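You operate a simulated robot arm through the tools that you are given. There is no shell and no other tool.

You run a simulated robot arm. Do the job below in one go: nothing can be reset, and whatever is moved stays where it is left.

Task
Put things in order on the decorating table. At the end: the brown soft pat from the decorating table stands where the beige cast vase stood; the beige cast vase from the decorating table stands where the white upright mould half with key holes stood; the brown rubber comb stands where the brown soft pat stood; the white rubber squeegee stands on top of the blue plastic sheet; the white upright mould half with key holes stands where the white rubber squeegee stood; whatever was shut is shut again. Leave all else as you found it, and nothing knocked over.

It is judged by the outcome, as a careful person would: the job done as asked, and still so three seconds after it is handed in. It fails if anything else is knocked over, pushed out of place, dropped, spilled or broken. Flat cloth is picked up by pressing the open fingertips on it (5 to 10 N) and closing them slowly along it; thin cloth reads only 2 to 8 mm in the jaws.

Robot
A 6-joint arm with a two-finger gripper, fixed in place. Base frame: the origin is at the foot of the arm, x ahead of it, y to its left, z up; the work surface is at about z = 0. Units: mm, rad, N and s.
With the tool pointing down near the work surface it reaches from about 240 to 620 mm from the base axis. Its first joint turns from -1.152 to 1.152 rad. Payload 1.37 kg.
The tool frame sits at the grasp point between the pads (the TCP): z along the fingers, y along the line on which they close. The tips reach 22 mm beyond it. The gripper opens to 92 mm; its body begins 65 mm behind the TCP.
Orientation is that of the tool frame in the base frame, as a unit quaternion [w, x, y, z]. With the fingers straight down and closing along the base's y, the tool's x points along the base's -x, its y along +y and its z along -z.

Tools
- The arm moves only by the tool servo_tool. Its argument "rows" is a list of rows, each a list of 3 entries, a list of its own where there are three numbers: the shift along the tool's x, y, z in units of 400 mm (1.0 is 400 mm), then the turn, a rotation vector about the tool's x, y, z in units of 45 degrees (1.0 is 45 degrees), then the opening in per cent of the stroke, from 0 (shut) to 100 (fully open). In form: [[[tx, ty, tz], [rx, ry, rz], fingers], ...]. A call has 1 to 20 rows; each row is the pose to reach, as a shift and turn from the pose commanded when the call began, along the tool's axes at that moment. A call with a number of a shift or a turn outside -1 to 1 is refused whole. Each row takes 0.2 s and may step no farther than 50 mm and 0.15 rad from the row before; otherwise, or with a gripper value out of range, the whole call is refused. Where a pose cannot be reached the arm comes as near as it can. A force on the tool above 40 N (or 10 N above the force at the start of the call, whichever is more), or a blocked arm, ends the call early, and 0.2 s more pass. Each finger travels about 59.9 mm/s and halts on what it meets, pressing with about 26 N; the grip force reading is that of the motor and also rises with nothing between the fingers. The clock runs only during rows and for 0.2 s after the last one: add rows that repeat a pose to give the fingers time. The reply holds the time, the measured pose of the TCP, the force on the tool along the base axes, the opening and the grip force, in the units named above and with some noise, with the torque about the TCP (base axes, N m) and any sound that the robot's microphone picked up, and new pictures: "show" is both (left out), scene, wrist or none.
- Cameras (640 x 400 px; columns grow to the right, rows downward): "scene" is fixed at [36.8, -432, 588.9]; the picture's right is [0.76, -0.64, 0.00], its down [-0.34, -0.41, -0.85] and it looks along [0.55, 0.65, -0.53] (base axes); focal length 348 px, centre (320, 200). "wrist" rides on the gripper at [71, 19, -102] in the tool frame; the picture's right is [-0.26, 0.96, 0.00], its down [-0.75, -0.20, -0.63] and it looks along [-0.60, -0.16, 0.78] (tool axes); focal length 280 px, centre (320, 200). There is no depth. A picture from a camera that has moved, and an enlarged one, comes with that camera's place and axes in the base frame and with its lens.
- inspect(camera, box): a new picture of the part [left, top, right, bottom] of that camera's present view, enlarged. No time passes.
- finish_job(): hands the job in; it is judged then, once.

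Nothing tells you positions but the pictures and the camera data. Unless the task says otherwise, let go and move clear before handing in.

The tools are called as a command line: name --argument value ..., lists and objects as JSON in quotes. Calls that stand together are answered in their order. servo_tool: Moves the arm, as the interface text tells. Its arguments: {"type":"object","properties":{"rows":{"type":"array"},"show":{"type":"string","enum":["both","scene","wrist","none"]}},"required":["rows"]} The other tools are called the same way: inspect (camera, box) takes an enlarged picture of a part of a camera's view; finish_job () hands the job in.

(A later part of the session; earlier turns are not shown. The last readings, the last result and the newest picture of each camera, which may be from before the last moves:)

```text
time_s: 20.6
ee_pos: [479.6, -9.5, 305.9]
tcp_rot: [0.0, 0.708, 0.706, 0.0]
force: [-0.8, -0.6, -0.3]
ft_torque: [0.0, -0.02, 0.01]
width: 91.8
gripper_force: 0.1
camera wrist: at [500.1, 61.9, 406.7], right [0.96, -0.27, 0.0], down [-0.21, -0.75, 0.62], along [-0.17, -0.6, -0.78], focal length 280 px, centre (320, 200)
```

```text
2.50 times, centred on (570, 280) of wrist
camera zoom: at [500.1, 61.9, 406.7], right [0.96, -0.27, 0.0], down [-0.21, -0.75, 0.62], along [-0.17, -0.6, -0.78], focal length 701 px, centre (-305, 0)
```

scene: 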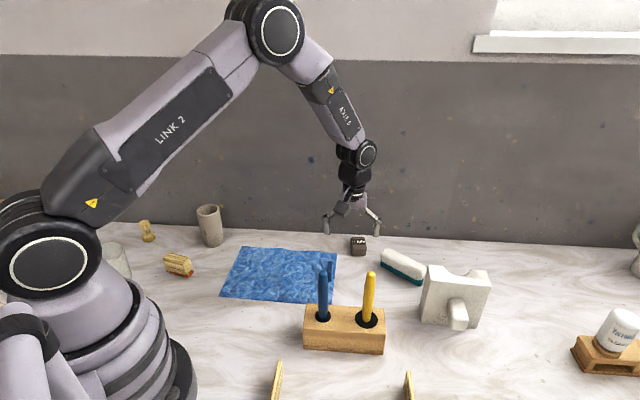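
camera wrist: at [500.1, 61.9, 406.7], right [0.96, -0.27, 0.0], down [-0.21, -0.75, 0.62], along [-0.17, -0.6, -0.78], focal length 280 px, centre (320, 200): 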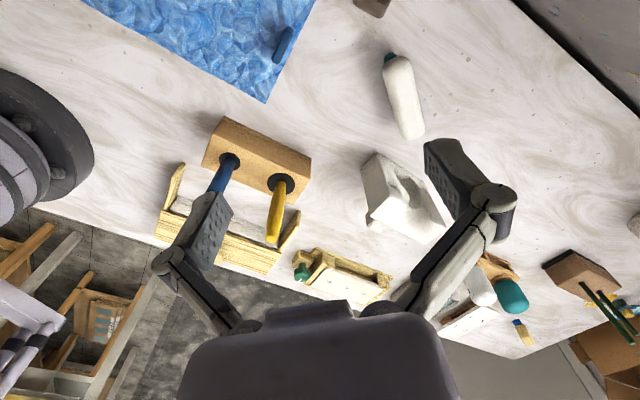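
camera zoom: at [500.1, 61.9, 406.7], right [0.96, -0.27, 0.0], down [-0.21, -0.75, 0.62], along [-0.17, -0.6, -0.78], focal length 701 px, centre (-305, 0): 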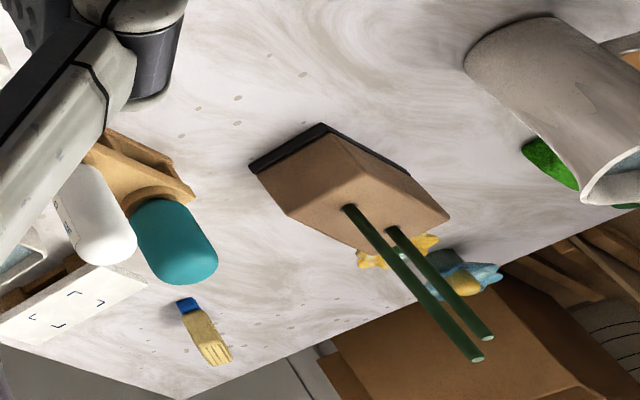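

The mould's far face shows the carved half-cavity and key holes, so that's the right one. Now I swing back to the left to view the left end of the table.

servo_tool --rows '[[[0.04, -0.09, 0], [0, 0, -0.19], 100], [[0.08, -0.18, 0], [0, 0, -0.38], 100], [[0.12, -0.27, 0], [0, 0, -0.57], 100], [[0.16, -0.36, 0], [0, 0, -0.76], 100], [[0.2, -0.45, 0], [0, 0, -0.95], 100], [[0.2, -0.45, 0], [0, 0, -1.0], 100]]' --show "none"

servo_tool --rows '[[[0, 0, 0], [0, 0, -0.19], 100], [[0, 0, 0], [0, 0, -0.38], 100], [[0, 0, 0], [0, 0, -0.57], 100], [[0, 0, 0], [0, 0, -0.76], 100], [[0, 0, 0], [0, 0, -0.95], 100], [[0, 0, 0], [0, 0, -1.0], 100]]' --show "none"

servo_tool --rows '[[[0, 0, 0], [0, 0, -0.19], 100], [[0, 0, 0], [0, 0, -0.38], 100], [[0, 0, 0], [0, 0, -0.57], 100], [[0, 0, 0], [0, 0, -0.76], 100], [[0, 0, 0], [0, 0, -0.95], 100], [[0, 0, 0], [0, 0, -1.0], 100]]' --show "wrist"

servo_tool --rows '[[[0, 0, 0], [0, 0, -0.19], 100], [[0, 0, 0], [0, 0, -0.38], 100], [[0, 0, 0], [0, 0, -0.57], 100], [[0, 0, 0], [0, 0, -0.76], 100], [[0, 0, 0], [0, 0, -0.95], 100], [[0, 0, 0], [0, 0, -1.0], 100], [[0, 0, 0], [0, 0, -1.0], 100]]' --show "both"

```text
time_s: 22.0
ee_pos: [300.8, 71.1, 307.1]
tcp_rot: [0.0, 0.383, 0.924, -0.001]
force: [-0.8, -0.1, 0.7]
ft_torque: [-0.03, 0.0, -0.01]
width: 91.9
gripper_force: 0.0
```

```text
time_s: 23.4
ee_pos: [300.0, 71.7, 304.9]
tcp_rot: [0.0, 0.0, 1.0, -0.001]
force: [-0.3, 0.5, -0.5]
ft_torque: [0.0, 0.0, -0.02]
width: 92.2
gripper_force: 0.0
```

```text
time_s: 24.8
ee_pos: [300.4, 71.3, 304.7]
tcp_rot: [0.001, -0.383, 0.924, 0.0]
force: [0.5, 0.8, 0.1]
ft_torque: [0.03, 0.0, 0.01]
width: 91.9
gripper_force: 0.0
camera wrist: at [237.1, 35.1, 406.1], right [-0.5, 0.87, 0.0], down [0.68, 0.39, 0.63], along [0.54, 0.31, -0.78], focal length 280 px, centre (320, 200)
```

wrist: 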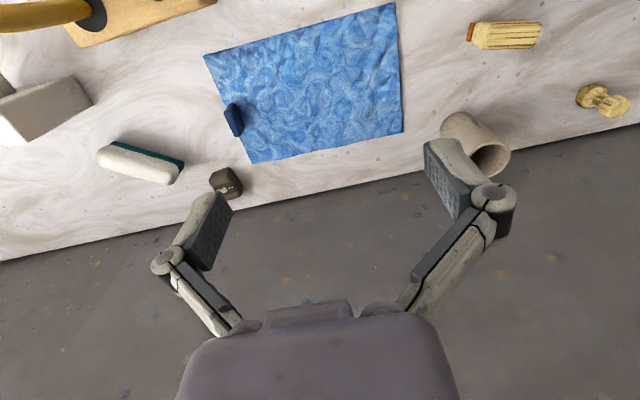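

```text
time_s: 26.4
ee_pos: [300.2, 71.4, 304.4]
tcp_rot: [0.0, -0.706, 0.708, 0.0]
force: [-0.5, 0.0, -0.4]
ft_torque: [0.0, 0.0, 0.02]
width: 91.9
gripper_force: 0.1
camera wrist: at [281.3, 0.7, 406.5], right [-0.96, 0.26, 0.0], down [0.21, 0.75, 0.63], along [0.16, 0.6, -0.78], focal length 280 px, centre (320, 200)
```

scene: 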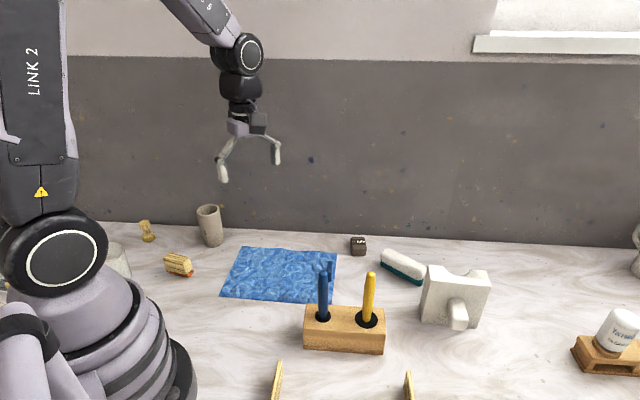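
wrist: 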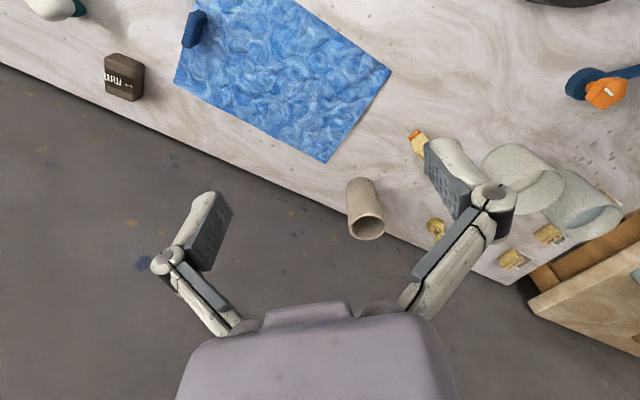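

inspect --camera "wrist" --box '[400, 40, 640, 280]'

inspect --camera "wrist" --box '[330, 120, 460, 250]'

```text
1.67 times, centred on (520, 160) of wrist
camera zoom: at [281.3, 0.7, 406.5], right [-0.96, 0.26, 0.0], down [0.21, 0.75, 0.63], along [0.16, 0.6, -0.78], focal length 467 px, centre (-13, 267)
```

zoom: 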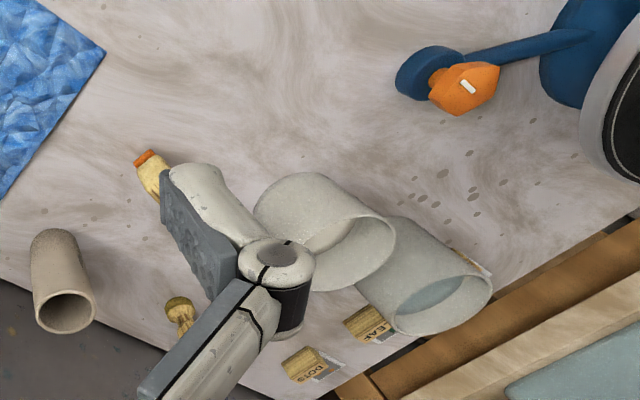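

```text
3.08 times, centred on (395, 185) of wrist
camera zoom: at [281.3, 0.7, 406.5], right [-0.96, 0.26, 0.0], down [0.21, 0.75, 0.63], along [0.16, 0.6, -0.78], focal length 863 px, centre (89, 246)
```

zoom: 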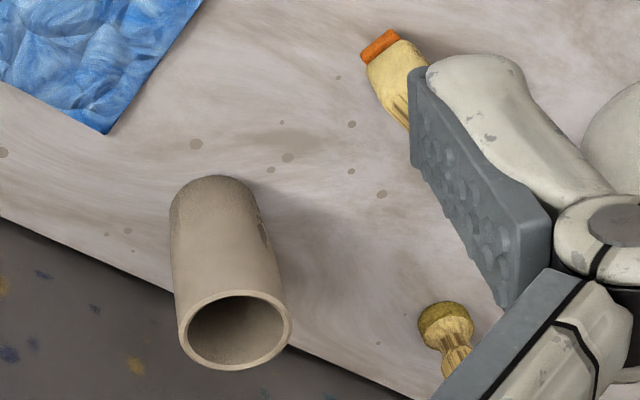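

The left end holds only cups and labelled stamps, so the dark block is the pat and the orange-toothed one the comb. I start with the squeegee (about (572, -90), long axis about -80°): rotating and hovering over it.

servo_tool --rows '[[[0, 0, 0], [0, 0, 0.19], 100], [[0, 0, 0], [0, 0, 0.38], 100], [[0, 0, 0], [0, 0, 0.57], 100], [[0, 0, 0], [0, 0, 0.76], 100], [[0, 0, 0], [0, 0, 0.95], 100], [[0, 0, 0], [0, 0, 1.0], 100]]' --show "none"

servo_tool --rows '[[[0, 0, 0], [0, 0, 0.19], 100], [[0, 0, 0], [0, 0, 0.38], 100], [[0, 0, 0], [0, 0, 0.57], 100], [[0, 0, 0], [0, 0, 0.76], 100], [[0, 0, 0], [0, 0, 0.95], 100], [[0, 0, 0], [0, 0, 1.0], 100]]' --show "none"

servo_tool --rows '[[[-0.1, -0.055, 0], [0, 0, 0.17], 100], [[-0.2, -0.11, 0], [0, 0, 0.34], 100], [[-0.3, -0.165, 0], [0, 0, 0.51], 100], [[-0.4, -0.22, 0], [0, 0, 0.68], 100], [[-0.5, -0.275, 0], [0, 0, 0.85], 100], [[-0.6, -0.3275, 0], [0, 0, 1.0], 100]]' --show "none"

servo_tool --rows '[[[0, 0, 0.1], [0, 0, 0.19], 100], [[0, 0, 0.2], [0, 0, 0.38], 100], [[0, 0, 0.3], [0, 0, 0.57], 100], [[0, 0, 0.3], [0, 0, 0.76], 100], [[0, 0, 0.3], [0, 0, 0.787], 100], [[0, 0, 0.3], [0, 0, 0.787], 100]]' --show "both"

```text
time_s: 27.8
ee_pos: [301.2, 72.2, 305.4]
tcp_rot: [0.0, -0.381, 0.925, 0.0]
force: [-0.6, 0.0, -0.1]
ft_torque: [0.01, -0.01, -0.01]
width: 91.8
gripper_force: 0.0
```

```text
time_s: 29.2
ee_pos: [301.7, 72.1, 304.7]
tcp_rot: [0.0, 0.002, 1.0, 0.001]
force: [-0.1, 0.6, -0.8]
ft_torque: [-0.01, -0.01, -0.01]
width: 91.8
gripper_force: 0.0
```

```text
time_s: 30.6
ee_pos: [540.5, -59.2, 302.5]
tcp_rot: [0.0, 0.385, 0.923, 0.0]
force: [0.1, 0.1, -0.2]
ft_torque: [-0.05, -0.01, 0.03]
width: 92.0
gripper_force: 0.0
```

```text
time_s: 32.0
ee_pos: [539.4, -59.6, 185.5]
tcp_rot: [0.0, 0.647, 0.762, 0.0]
force: [0.0, -0.3, 0.5]
ft_torque: [0.02, 0.0, -0.01]
width: 92.2
gripper_force: 0.1
camera wrist: at [547.3, 12.9, 286.4], right [0.99, -0.1, 0.0], down [-0.08, -0.78, 0.62], along [-0.06, -0.62, -0.78], focal length 280 px, centre (320, 200)
```

scene: 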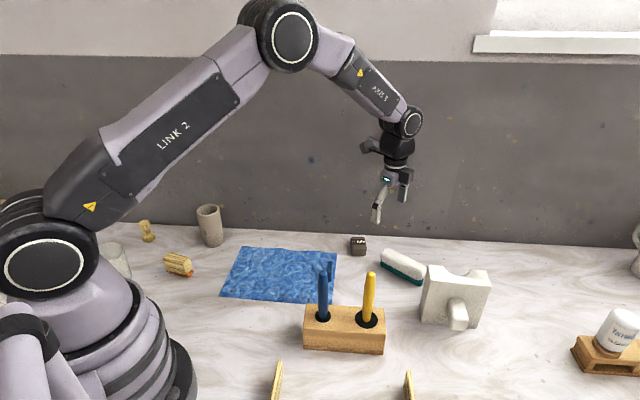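
wrist: 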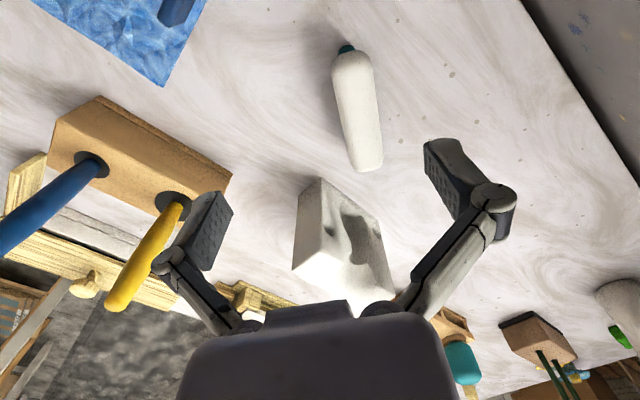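

inspect --camera "wrist" --box '[280, 20, 440, 180]'

inspect --camera "wrist" --box '[280, 160, 410, 320]'

```text
2.50 times, centred on (360, 100) of wrist
camera zoom: at [547.3, 12.9, 286.4], right [0.99, -0.1, 0.0], down [-0.08, -0.78, 0.62], along [-0.06, -0.62, -0.78], focal length 701 px, centre (220, 450)
```

zoom: 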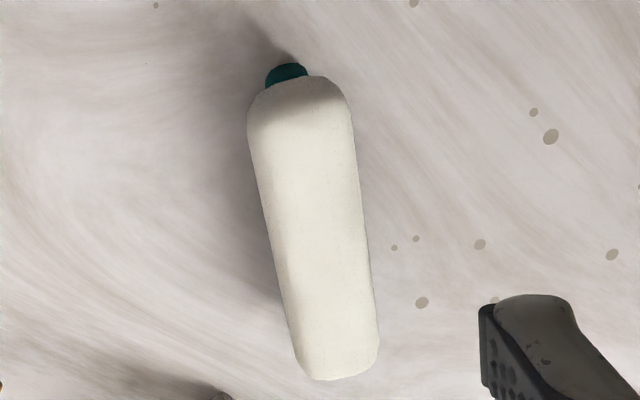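

```text
2.50 times, centred on (345, 240) of wrist
camera zoom: at [547.3, 12.9, 286.4], right [0.99, -0.1, 0.0], down [-0.08, -0.78, 0.62], along [-0.06, -0.62, -0.78], focal length 701 px, centre (258, 100)
```

zoom: 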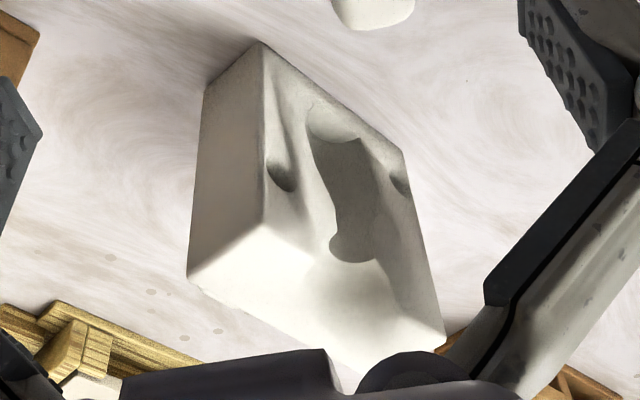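

Squeegee centre is about (575, -90), axis about -81°, about 33 mm wide and 50 tall. I move over it and down to z=100 to check alignment.

servo_tool --rows '[[[-0.0897, 0.0728, 0], [0, 0, 0], 100], [[-0.0897, 0.0728, 0.11], [0, 0, 0], 100], [[-0.0897, 0.0728, 0.21], [0, 0, 0], 100], [[-0.0897, 0.0728, 0.21], [0, 0, 0], 100]]' --show "both"

```text
time_s: 33.0
ee_pos: [574.9, -91.1, 101.7]
tcp_rot: [0.0, 0.647, 0.763, 0.0]
force: [-0.6, -0.6, -0.5]
ft_torque: [0.01, -0.01, 0.01]
width: 91.9
gripper_force: 0.0
camera wrist: at [583.3, -17.8, 203.2], right [0.99, -0.1, 0.0], down [-0.08, -0.78, 0.62], along [-0.06, -0.62, -0.78], focal length 280 px, centre (320, 200)
```

scene: 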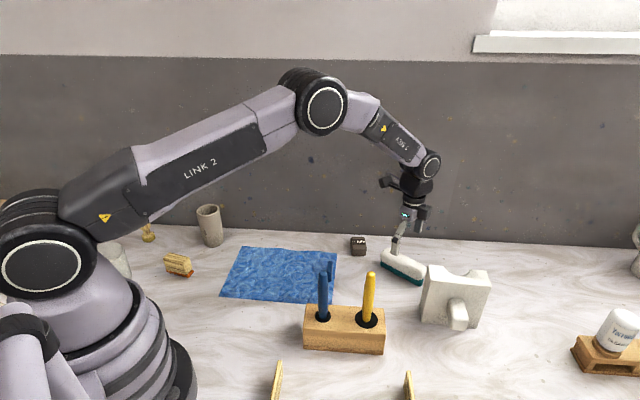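
wrist: 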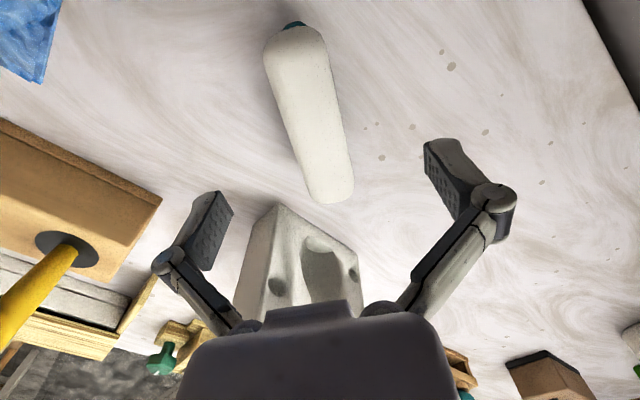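

inspect --camera "wrist" --box '[240, 10, 400, 210]'

inspect --camera "scene" --box '[365, 200, 465, 300]'

```text
2.00 times, centred on (320, 110) of wrist
camera zoom: at [583.3, -17.8, 203.2], right [0.99, -0.1, 0.0], down [-0.08, -0.78, 0.62], along [-0.06, -0.62, -0.78], focal length 561 px, centre (320, 380)
```

zoom: 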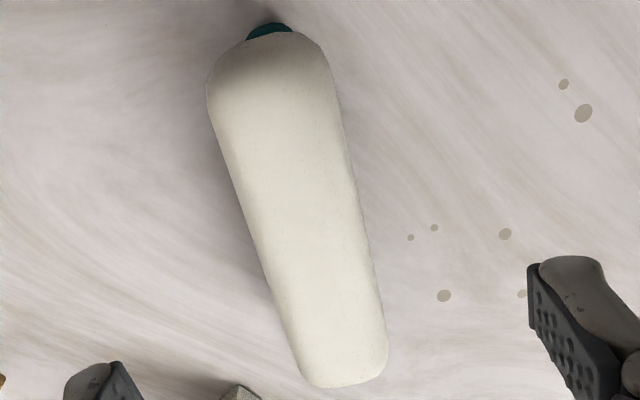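

```text
4.00 times, centred on (415, 250) of scene
camera zoom: at [36.8, -432.0, 588.9], right [0.76, -0.64, 0.0], down [-0.34, -0.41, -0.85], along [0.55, 0.65, -0.53], focal length 1394 px, centre (-60, 0)
```

zoom: 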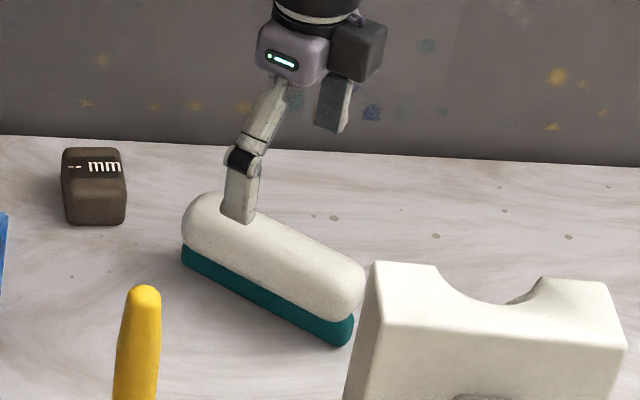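

The squeegee's axis is within about 1-2 mm of the tool. I go down to z≈33 and close on the white handle in stages.

servo_tool --rows '[[[0, -0.0025, 0.08], [0, 0, 0], 100], [[0, -0.0025, 0.15], [0, 0, 0], 100], [[0, -0.0025, 0.171], [0, 0, 0], 100], [[0, -0.0025, 0.171], [0, 0, 0], 100]]' --show "wrist"

servo_tool --rows '[[[0, 0, 0], [0, 0, 0], 80], [[0, 0, 0], [0, 0, 0], 60], [[0, 0, 0], [0, 0, 0], 45], [[0, 0, 0], [0, 0, 0], 45]]' --show "wrist"

```text
time_s: 34.0
ee_pos: [573.3, -90.5, 33.9]
tcp_rot: [0.0, 0.647, 0.763, 0.0]
force: [-0.4, 0.1, 2.1]
ft_torque: [-0.02, 0.01, 0.04]
width: 92.1
gripper_force: 0.0
camera wrist: at [581.1, -17.6, 135.0], right [0.99, -0.1, 0.0], down [-0.08, -0.78, 0.62], along [-0.06, -0.62, -0.78], focal length 280 px, centre (320, 200)
```

wrist: 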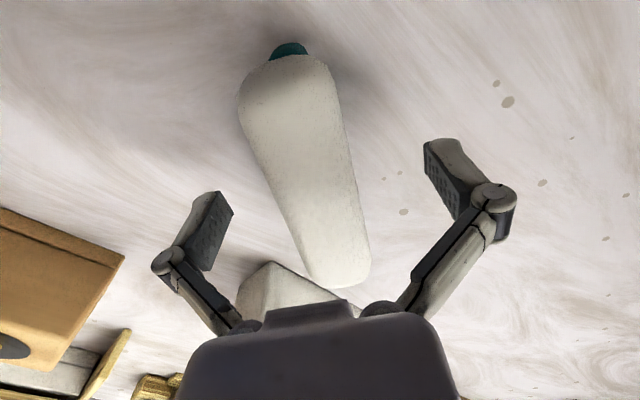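

```text
time_s: 35.0
ee_pos: [573.3, -90.1, 33.3]
tcp_rot: [0.0, 0.647, 0.762, 0.001]
force: [0.0, 0.3, -1.0]
ft_torque: [0.01, 0.0, 0.02]
width: 41.5
gripper_force: 0.0
camera wrist: at [581.1, -17.5, 135.2], right [0.99, -0.1, 0.0], down [-0.08, -0.78, 0.62], along [-0.06, -0.62, -0.78], focal length 280 px, centre (320, 200)
```

wrist: 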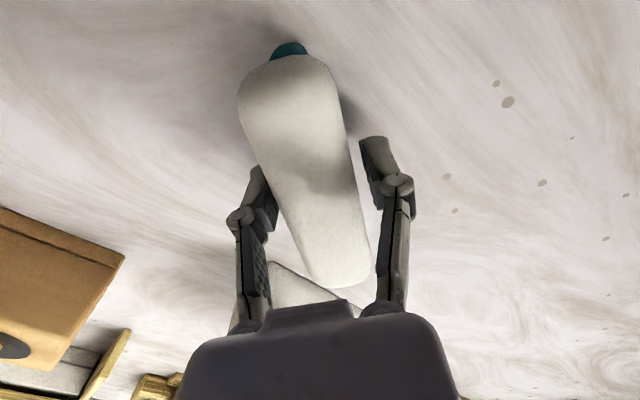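

The fingers straddle the handle; now I close fully and check the grip.

servo_tool --rows '[[[0, 0, 0], [0, 0, 0], 42], [[0, 0, 0], [0, 0, 0], 39], [[0, 0, 0], [0, 0, 0], 36], [[0, 0, 0], [0, 0, 0], 33], [[0, 0, 0], [0, 0, 0], 28], [[0, 0, 0], [0, 0, 0], 20], [[0, 0, 0], [0, 0, 0], 10], [[0, 0, 0], [0, 0, 0], 10]]' --show "wrist"

```text
time_s: 36.8
ee_pos: [573.9, -90.0, 35.1]
tcp_rot: [-0.001, 0.646, 0.763, 0.0]
force: [-2.5, -1.1, 2.5]
ft_torque: [0.0, 0.03, -0.08]
width: 32.7
gripper_force: 25.9
camera wrist: at [581.1, -17.6, 135.3], right [0.99, -0.1, 0.0], down [-0.08, -0.78, 0.62], along [-0.06, -0.62, -0.78], focal length 280 px, centre (320, 200)
```

wrist: 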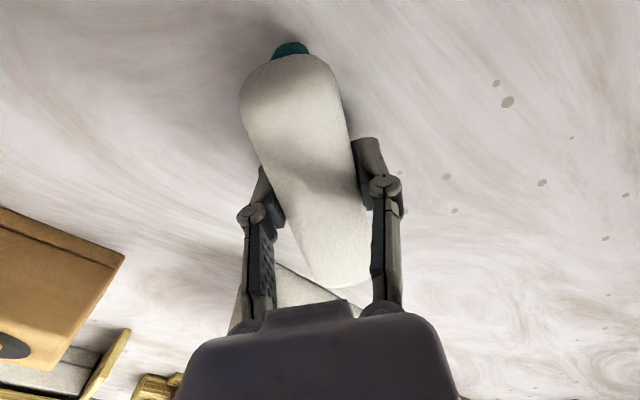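

Gripped at 32.7 mm. Lifting straight up.

servo_tool --rows '[[[0, 0, -0.02], [0, 0, 0], 10], [[0, 0, -0.06], [0, 0, 0], 10], [[0, 0, -0.14], [0, 0, 0], 10], [[0, 0, -0.24], [0, 0, 0], 10], [[0, 0, -0.33], [0, 0, 0], 10], [[0, 0, -0.33], [0, 0, 0], 10]]' --show "both"

```text
time_s: 38.2
ee_pos: [573.3, -89.4, 163.5]
tcp_rot: [0.0, 0.647, 0.763, 0.0]
force: [-0.4, 0.6, -0.5]
ft_torque: [0.01, -0.01, -0.01]
width: 32.7
gripper_force: 25.7
camera wrist: at [580.9, -16.9, 266.3], right [0.99, -0.1, 0.0], down [-0.08, -0.78, 0.62], along [-0.06, -0.62, -0.78], focal length 280 px, centre (320, 200)
```

scene: 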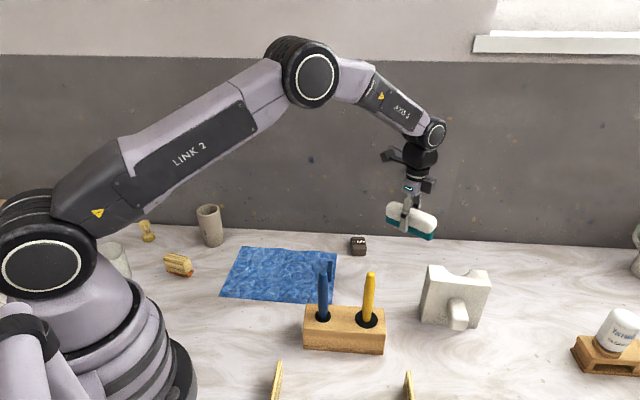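
wrist: 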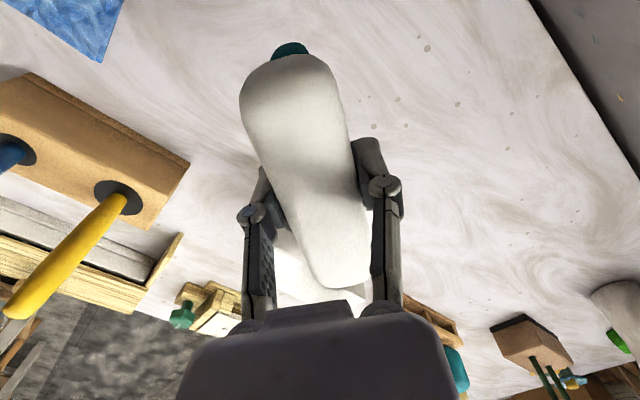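

It's held level. Now I carry it over the sheet's centre (about (363, 96)) while turning it parallel to the sheet.

servo_tool --rows '[[[0.091, -0.0737, 0], [0, 0, -0.131], 10], [[0.182, -0.1475, 0], [0, 0, -0.262], 10], [[0.273, -0.221, 0], [0, 0, -0.393], 10], [[0.364, -0.295, 0], [0, 0, -0.525], 10], [[0.455, -0.369, 0], [0, 0, -0.656], 10], [[0.5465, -0.4425, 0], [0, 0, -0.787], 10], [[0.5465, -0.4425, 0], [0, 0, -0.787], 10]]' --show "both"

```text
time_s: 39.8
ee_pos: [362.2, 94.8, 165.9]
tcp_rot: [0.0, 0.384, 0.923, 0.0]
force: [1.3, -0.1, -0.9]
ft_torque: [0.0, 0.01, -0.01]
width: 33.0
gripper_force: 25.6
camera wrist: at [325.3, 158.1, 266.6], right [0.87, 0.5, 0.0], down [0.39, -0.68, 0.63], along [0.31, -0.54, -0.78], focal length 280 px, centre (320, 200)
```

scene: 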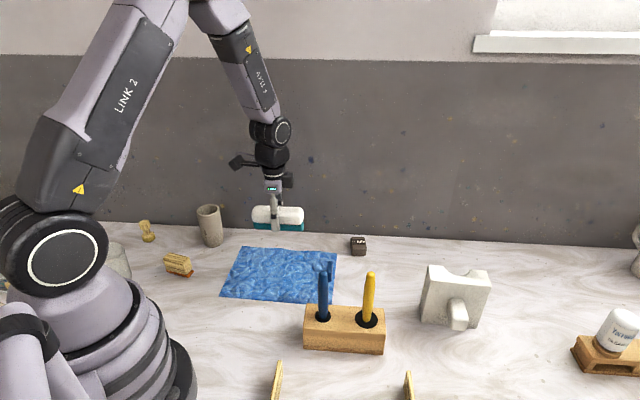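
wrist: 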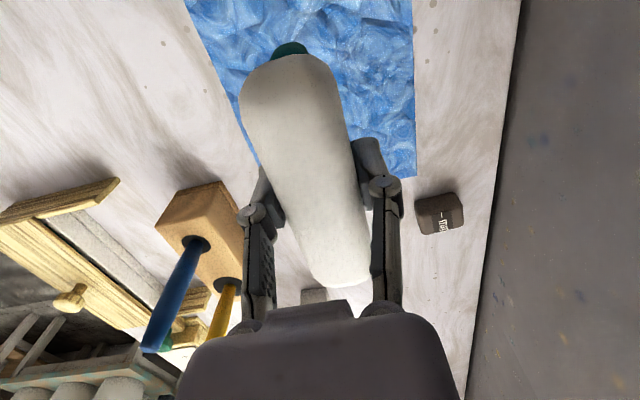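

Lowering over the sheet in stages, watching for contact force.

servo_tool --rows '[[[0, 0, 0.1], [0, 0, 0], 10], [[0, 0, 0.2], [0, 0, 0], 10], [[0, 0, 0.275], [0, 0, 0], 10], [[0, 0, 0.295], [0, 0, 0], 10], [[0, 0, 0.295], [0, 0, 0], 10]]' --show "both"

```text
time_s: 41.0
ee_pos: [362.7, 96.2, 46.5]
tcp_rot: [0.0, 0.383, 0.924, 0.0]
force: [0.0, -0.2, -0.9]
ft_torque: [-0.02, 0.01, 0.01]
width: 32.7
gripper_force: 26.0
camera wrist: at [326.1, 159.4, 147.9], right [0.87, 0.49, 0.0], down [0.39, -0.68, 0.62], along [0.31, -0.54, -0.78], focal length 280 px, centre (320, 200)
```

scene: 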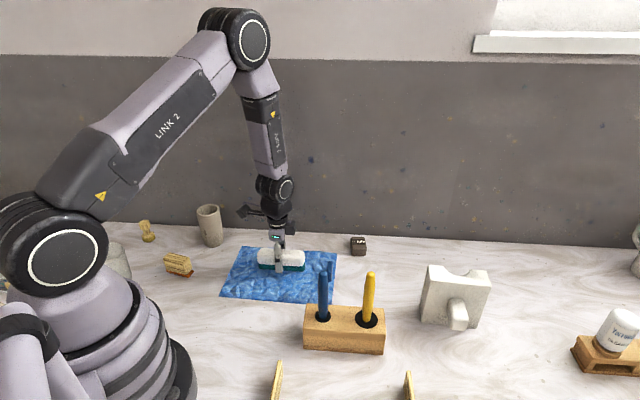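
wrist: 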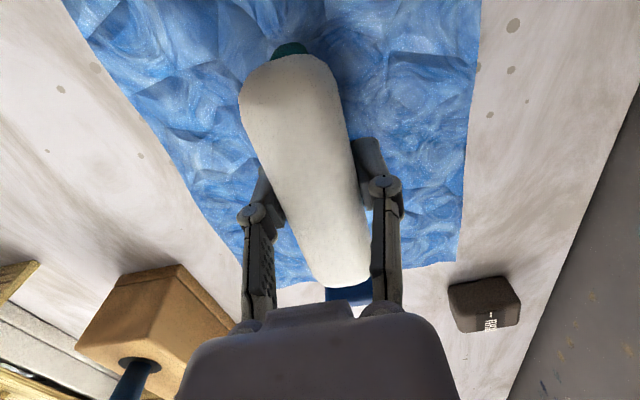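

servo_tool --rows '[[[0, 0, 0.005], [0, 0, 0], 10], [[0, 0, 0.01], [0, 0, 0], 10], [[0, 0, 0.015], [0, 0, 0], 10], [[0, 0, 0.015], [0, 0, 0], 10]]' --show "none"

servo_tool --rows '[[[0, 0, 0.0025], [0, 0, 0], 10], [[0, 0, 0.005], [0, 0, 0], 10], [[0, 0, 0.005], [0, 0, 0], 10]]' --show "none"

```text
time_s: 42.0
ee_pos: [363.0, 97.2, 40.9]
tcp_rot: [0.0, 0.384, 0.923, 0.0]
force: [-0.8, 0.8, -1.4]
ft_torque: [-0.02, 0.03, 0.0]
width: 32.7
gripper_force: 25.9
```

```text
time_s: 42.8
ee_pos: [364.3, 96.1, 39.4]
tcp_rot: [0.0, 0.384, 0.923, 0.0]
force: [0.0, 0.3, -0.5]
ft_torque: [0.0, 0.0, -0.01]
width: 32.7
gripper_force: 26.0
```

servo_tool --rows '[[[0, 0, 0.0025], [0, 0, 0], 10], [[0, 0, 0.005], [0, 0, 0], 10], [[0, 0, 0.005], [0, 0, 0], 10]]' --show "none"

servo_tool --rows '[[[0, 0, 0.0025], [0, 0, 0], 10], [[0, 0, 0.0025], [0, 0, 0], 10]]' --show "none"

servo_tool --rows '[[[0, 0, 0.0025], [0, 0, 0], 10], [[0, 0, 0.0025], [0, 0, 0], 10]]' --show "both"

```text
time_s: 43.6
ee_pos: [363.8, 97.4, 36.4]
tcp_rot: [0.0, 0.383, 0.924, 0.001]
force: [-0.6, 0.0, -1.7]
ft_torque: [-0.01, -0.01, 0.02]
width: 32.5
gripper_force: 25.8
```

```text
time_s: 44.2
ee_pos: [362.1, 97.4, 36.0]
tcp_rot: [0.0, 0.383, 0.924, 0.001]
force: [-2.9, -1.7, 15.1]
ft_torque: [-0.03, 0.07, 0.01]
width: 32.6
gripper_force: 26.4
```

```text
time_s: 44.8
ee_pos: [363.6, 96.2, 35.5]
tcp_rot: [0.0, 0.384, 0.923, 0.001]
force: [-2.2, -1.1, 31.4]
ft_torque: [0.03, 0.09, -0.03]
width: 33.0
gripper_force: 26.3
camera wrist: at [326.8, 160.4, 137.5], right [0.87, 0.49, 0.0], down [0.38, -0.68, 0.63], along [0.31, -0.54, -0.78], focal length 280 px, centre (320, 200)
```

scene: 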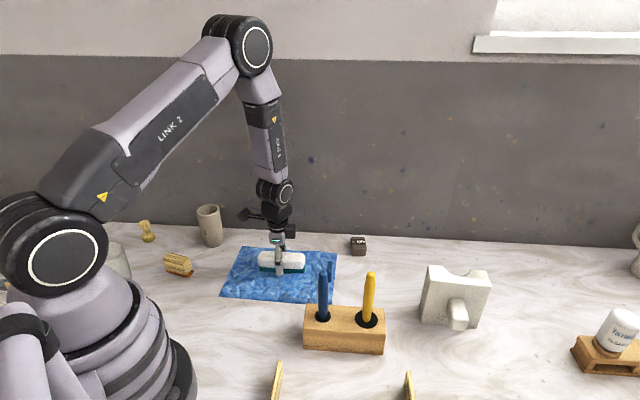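
wrist: 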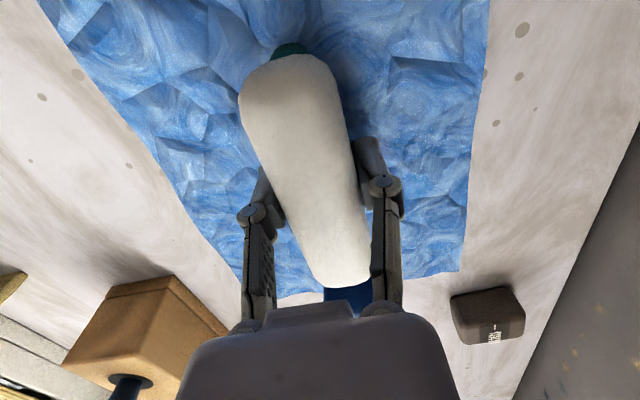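

Contact on the sheet is firm now; I ease up about 1 mm and open the fingers slowly.

servo_tool --rows '[[[0, 0, -0.003], [0, 0, 0], 10], [[0, 0, -0.003], [0, 0, 0], 30], [[0, 0, -0.003], [0, 0, 0], 40], [[0, 0, -0.003], [0, 0, 0], 50], [[0, 0, -0.003], [0, 0, 0], 60], [[0, 0, -0.003], [0, 0, 0], 60]]' --show "both"

```text
time_s: 46.2
ee_pos: [363.3, 97.0, 36.8]
tcp_rot: [0.0, 0.384, 0.923, 0.0]
force: [0.7, 0.6, 0.7]
ft_torque: [0.01, 0.0, -0.03]
width: 55.4
gripper_force: 0.1
camera wrist: at [326.5, 160.1, 138.0], right [0.87, 0.49, 0.0], down [0.39, -0.68, 0.62], along [0.31, -0.54, -0.78], focal length 280 px, centre (320, 200)
```

scene: 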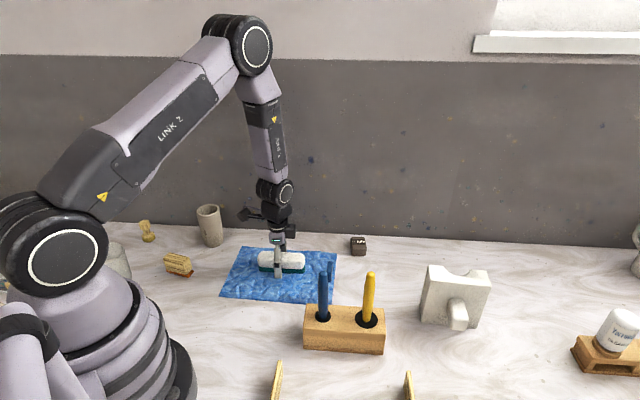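
wrist: 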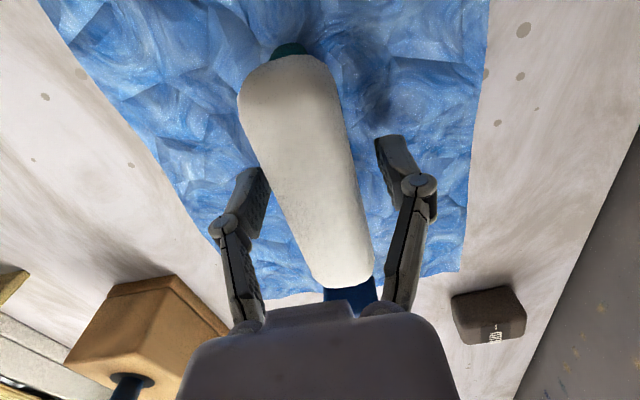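

The squeegee stands on the sheet. Lifting clear, then travelling at height to hover above the mould.

servo_tool --rows '[[[0, 0, -0.03], [0, 0, 0], 70], [[0, 0, -0.1], [0, 0, 0], 80], [[0, 0, -0.2], [0, 0, 0], 100], [[0, 0, -0.32], [0, 0, 0], 100], [[0, 0, -0.44], [0, 0, 0], 100], [[0, 0, -0.5], [0, 0, 0], 100]]' --show "both"

servo_tool --rows '[[[-0.112, -0.032, 0], [0, 0, 0], 100], [[-0.225, -0.064, 0], [0, 0, 0], 100], [[-0.337, -0.096, 0], [0, 0, 0], 100], [[-0.45, -0.128, 0], [0, 0, 0], 100], [[-0.562, -0.16, 0], [0, 0, 0], 100], [[-0.675, -0.192, 0], [0, 0, 0], 100], [[-0.787, -0.224, 0], [0, 0, 0], 100], [[-0.9, -0.2563, 0], [0, 0, 0], 100], [[-0.9, -0.2563, 0], [0, 0, 0], 100]]' --show "both"

```text
time_s: 47.6
ee_pos: [363.3, 95.2, 235.5]
tcp_rot: [0.0, 0.384, 0.923, 0.001]
force: [0.7, 0.0, 0.3]
ft_torque: [0.04, 0.0, 0.04]
width: 92.1
gripper_force: 0.1
camera wrist: at [328.0, 157.8, 337.4], right [0.87, 0.49, 0.0], down [0.39, -0.68, 0.62], along [0.31, -0.54, -0.78], focal length 280 px, centre (320, 200)
```

scene: 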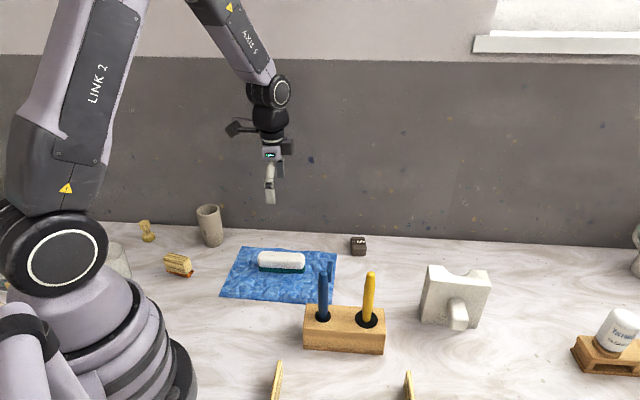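
wrist: 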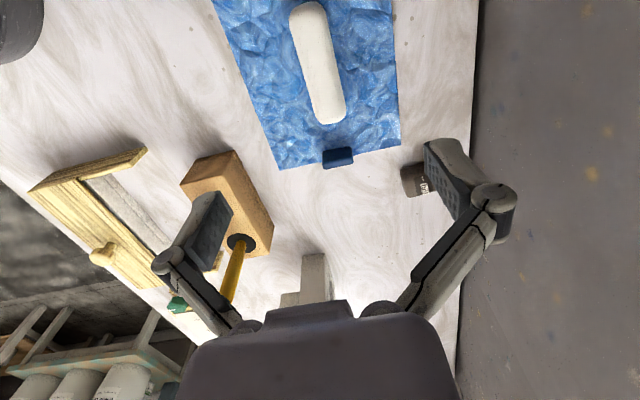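

```text
time_s: 49.6
ee_pos: [544.9, -230.8, 235.1]
tcp_rot: [0.0, 0.383, 0.924, 0.0]
force: [0.0, 0.0, 0.1]
ft_torque: [0.0, 0.02, -0.01]
width: 92.0
gripper_force: 0.0
camera wrist: at [508.6, -167.9, 337.5], right [0.87, 0.5, 0.0], down [0.39, -0.68, 0.62], along [0.31, -0.54, -0.78], focal length 280 px, centre (320, 200)
```

scene: 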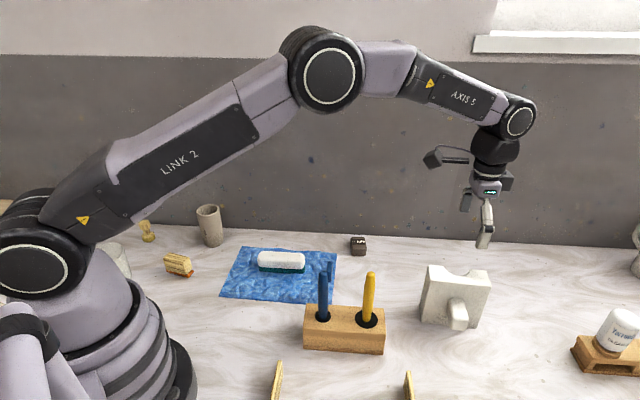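
wrist: 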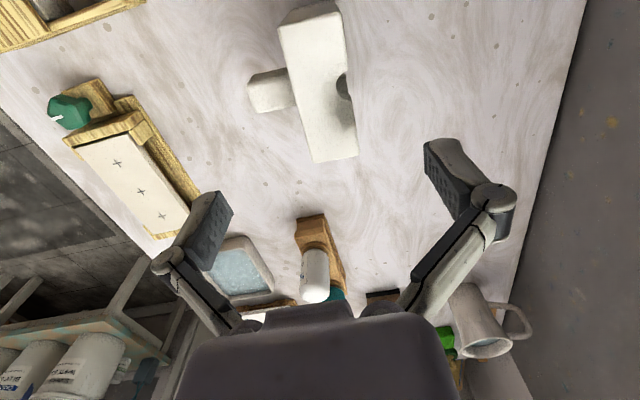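

inspect --camera "wrist" --box '[220, 0, 400, 180]'

inspect --camera "scene" --box '[400, 240, 520, 340]'

```text
2.22 times, centred on (310, 90) of wrist
camera zoom: at [508.6, -167.9, 337.5], right [0.87, 0.5, 0.0], down [0.39, -0.68, 0.62], along [0.31, -0.54, -0.78], focal length 623 px, centre (342, 444)
```

zoom: 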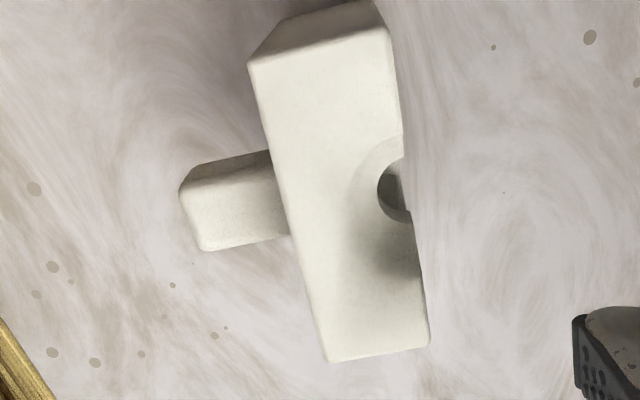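

```text
4.00 times, centred on (460, 290) of scene
camera zoom: at [36.8, -432.0, 588.9], right [0.76, -0.64, 0.0], down [-0.34, -0.41, -0.85], along [0.55, 0.65, -0.53], focal length 1394 px, centre (-240, -160)
```

zoom: 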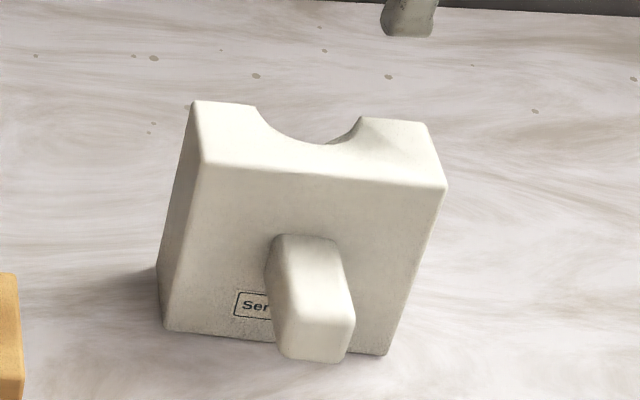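

Mould's top centre is about (550, -233), yaw about -48°, about 110 x 42 x 116 mm. Before gripping I look at its back face from the wall side to see what a pad would touch.

servo_tool --rows '[[[0, 0.05, 0.0], [0, 0, 0.19], 100], [[0, 0.1, 0.0], [0, 0, 0.38], 100], [[-0.003, 0.1557, 0.0], [0, 0, 0.57], 100], [[-0.003, 0.1557, 0.05], [0, 0, 0.76], 100], [[-0.003, 0.1557, 0.115], [0, 0, 0.95], 100], [[-0.003, 0.1557, 0.115], [0, 0, 1.0], 100]]' --show "none"

servo_tool --rows '[[[0, 0, 0], [0, 0, 0.19], 100], [[0, 0, 0], [0, 0, 0.38], 100], [[0, 0, 0], [0, 0, 0.57], 100], [[0, 0, 0], [0, 0, 0.6], 100], [[0, 0, 0], [0, 0, 0.6], 100]]' --show "wrist"

```text
time_s: 51.0
ee_pos: [589.6, -188.1, 188.7]
tcp_rot: [0.0, 0.709, 0.705, 0.0]
force: [0.3, -0.3, 0.4]
ft_torque: [-0.02, 0.04, -0.02]
width: 91.9
gripper_force: 0.1
```

```text
time_s: 52.2
ee_pos: [589.6, -188.8, 188.7]
tcp_rot: [0.0, 0.853, 0.522, 0.0]
force: [-0.2, 0.8, -0.6]
ft_torque: [-0.01, 0.02, 0.02]
width: 91.8
gripper_force: 0.1
camera wrist: at [639.5, -134.2, 291.3], right [0.74, -0.67, 0.0], down [-0.53, -0.58, 0.62], along [-0.42, -0.46, -0.78], focal length 280 px, centre (320, 200)
```

wrist: 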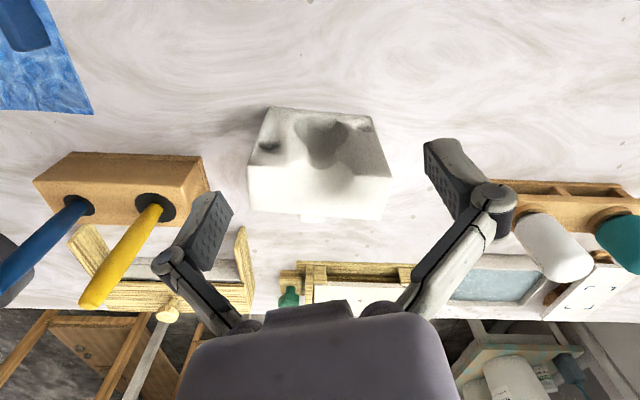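

inspect --camera "wrist" --box '[230, 90, 410, 230]'

```text
2.86 times, centred on (320, 160) of wrist
camera zoom: at [639.5, -134.2, 291.3], right [0.74, -0.67, 0.0], down [-0.53, -0.58, 0.62], along [-0.42, -0.46, -0.78], focal length 801 px, centre (320, 314)
```

zoom: 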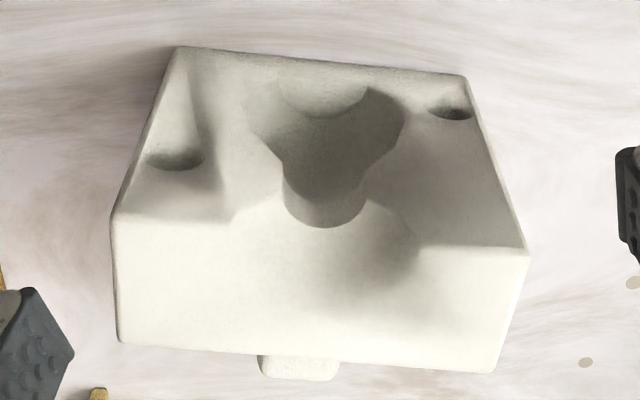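

The back face is flat between the neck and the key hole, so I'll grip the left shoulder, about 28 mm off the mould's centre (centre about (549, -233), yaw -47.6°). Moving above that shoulder.

servo_tool --rows '[[[-0.03, -0.027, 0.0], [0, 0, -0.19], 100], [[-0.06, -0.054, 0.0], [0, 0, -0.38], 100], [[-0.09, -0.08, 0.0], [0, 0, -0.57], 100], [[-0.122, -0.106, 0], [0, 0, -0.76], 100], [[-0.122, -0.106, 0], [0, 0, -0.95], 100], [[-0.122, -0.106, 0], [0, 0, -1.0], 100]]' --show "none"

servo_tool --rows '[[[0, 0, 0], [0, 0, -0.19], 100], [[0, 0, 0], [0, 0, -0.38], 100], [[0, 0, 0], [0, 0, -0.542], 100], [[0, 0, 0], [0, 0, -0.542], 100]]' --show "both"

```text
time_s: 53.6
ee_pos: [529.0, -212.2, 190.6]
tcp_rot: [0.0, 0.587, 0.809, 0.0]
force: [0.2, 0.0, -0.4]
ft_torque: [-0.01, 0.02, 0.01]
width: 92.1
gripper_force: 0.1
```

```text
time_s: 54.6
ee_pos: [529.5, -212.4, 189.3]
tcp_rot: [0.001, 0.404, 0.915, 0.0]
force: [-1.0, -0.2, 0.8]
ft_torque: [-0.01, 0.01, 0.01]
width: 92.0
gripper_force: 0.0
camera wrist: at [496.4, -147.1, 291.8], right [0.89, 0.46, 0.0], down [0.36, -0.69, 0.63], along [0.29, -0.56, -0.78], focal length 280 px, centre (320, 200)
```

scene: 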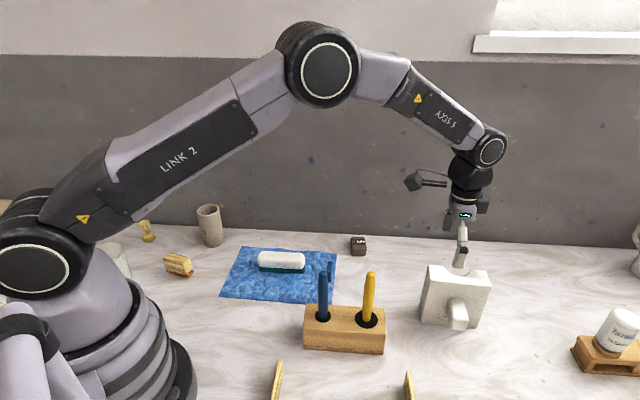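
wrist: 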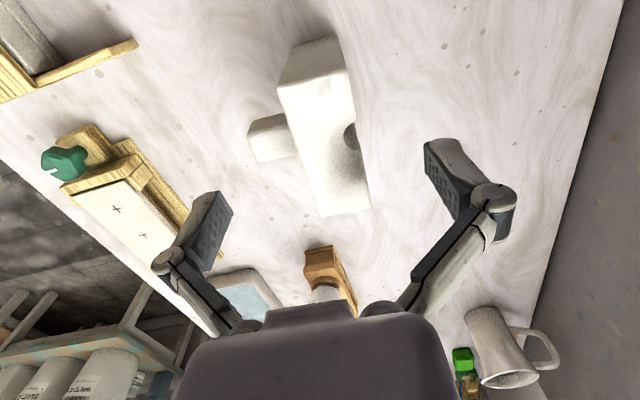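

Centred over the shoulder. Descending to z≈98 with the fingers open, then closing in stages.

servo_tool --rows '[[[0, 0, 0.08], [0, 0, 0], 100], [[0, 0, 0.16], [0, 0, 0], 100], [[0, 0, 0.2], [0, 0, 0], 100], [[0, 0, 0.2307], [0, 0, 0], 100], [[0, 0, 0.2307], [0, 0, 0], 80], [[0, 0, 0.2307], [0, 0, 0], 62], [[0, 0, 0.2307], [0, 0, 0], 62]]' --show "both"

```text
time_s: 56.2
ee_pos: [527.9, -211.1, 99.3]
tcp_rot: [0.0, 0.405, 0.914, 0.0]
force: [-1.1, -0.5, -0.6]
ft_torque: [0.02, 0.02, -0.01]
width: 56.8
gripper_force: 0.0
camera wrist: at [495.4, -145.9, 200.6], right [0.89, 0.45, 0.0], down [0.35, -0.7, 0.62], along [0.28, -0.56, -0.78], focal length 280 px, centre (320, 200)
```

scene: 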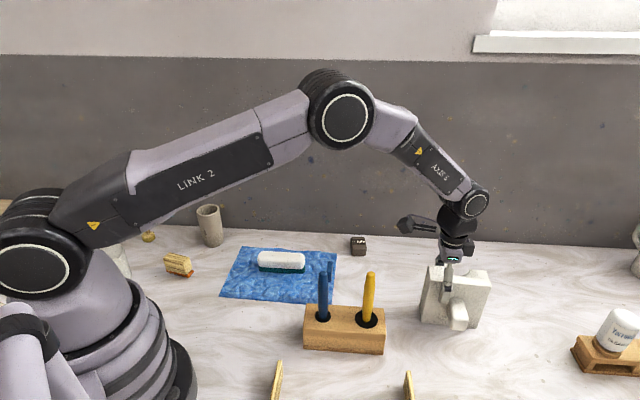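
wrist: 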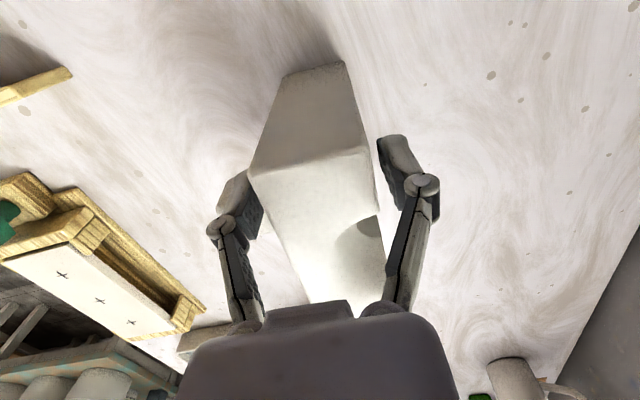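

inspect --camera "wrist" --box '[200, 50, 440, 330]'

inspect --camera "scene" --box '[400, 220, 520, 340]'

```text
1.43 times, centred on (320, 190) of wrist
camera zoom: at [495.4, -145.9, 200.6], right [0.89, 0.45, 0.0], down [0.35, -0.7, 0.62], along [0.28, -0.56, -0.78], focal length 401 px, centre (320, 214)
```

zoom: 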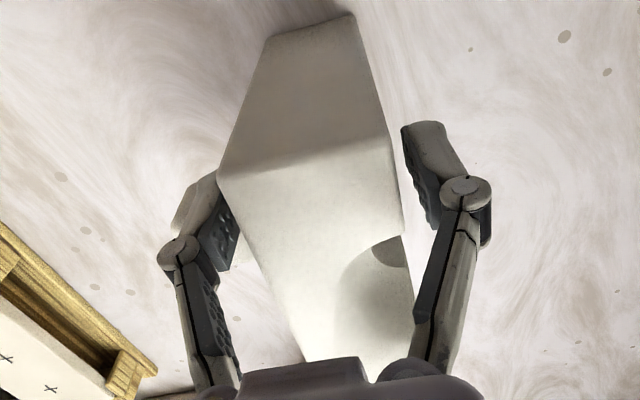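

```text
3.33 times, centred on (460, 280) of scene
camera zoom: at [36.8, -432.0, 588.9], right [0.76, -0.64, 0.0], down [-0.34, -0.41, -0.85], along [0.55, 0.65, -0.53], focal length 1162 px, centre (-147, -67)
```

zoom: 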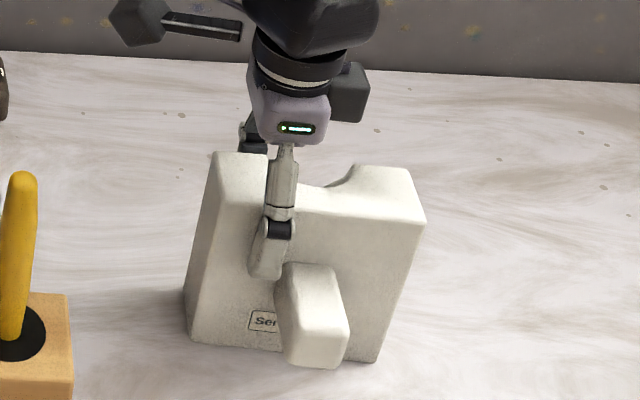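

Positioned well beside the knob. Closing slowly.

servo_tool --rows '[[[0, 0, 0], [0, 0, 0], 57], [[0, 0, 0], [0, 0, 0], 53], [[0, 0, 0], [0, 0, 0], 50], [[0, 0, 0], [0, 0, 0], 47], [[0, 0, 0], [0, 0, 0], 44], [[0, 0, 0], [0, 0, 0], 38], [[0, 0, 0], [0, 0, 0], 25], [[0, 0, 0], [0, 0, 0], 10], [[0, 0, 0], [0, 0, 0], 10]]' --show "both"

```text
time_s: 58.2
ee_pos: [529.3, -211.4, 99.1]
tcp_rot: [0.0, 0.405, 0.914, 0.0]
force: [1.4, 2.1, 3.5]
ft_torque: [0.03, -0.07, -0.02]
width: 43.2
gripper_force: 25.7
camera wrist: at [495.5, -145.9, 200.9], right [0.89, 0.45, 0.0], down [0.35, -0.7, 0.63], along [0.28, -0.56, -0.78], focal length 280 px, centre (320, 200)
```

scene: 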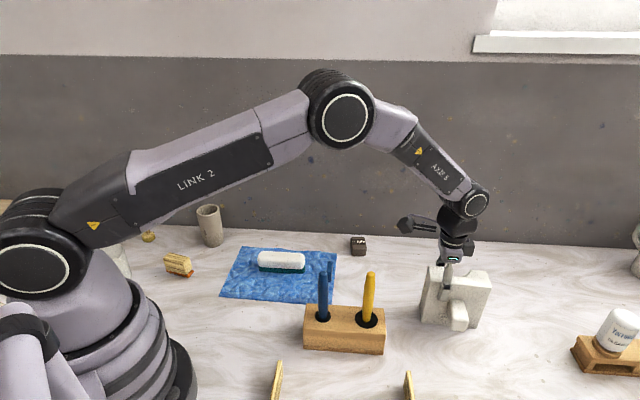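
wrist: 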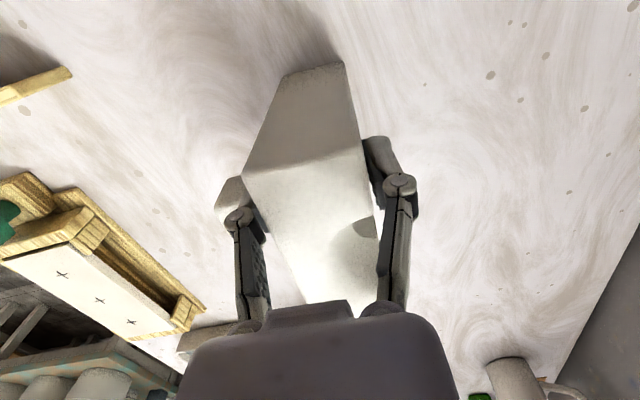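

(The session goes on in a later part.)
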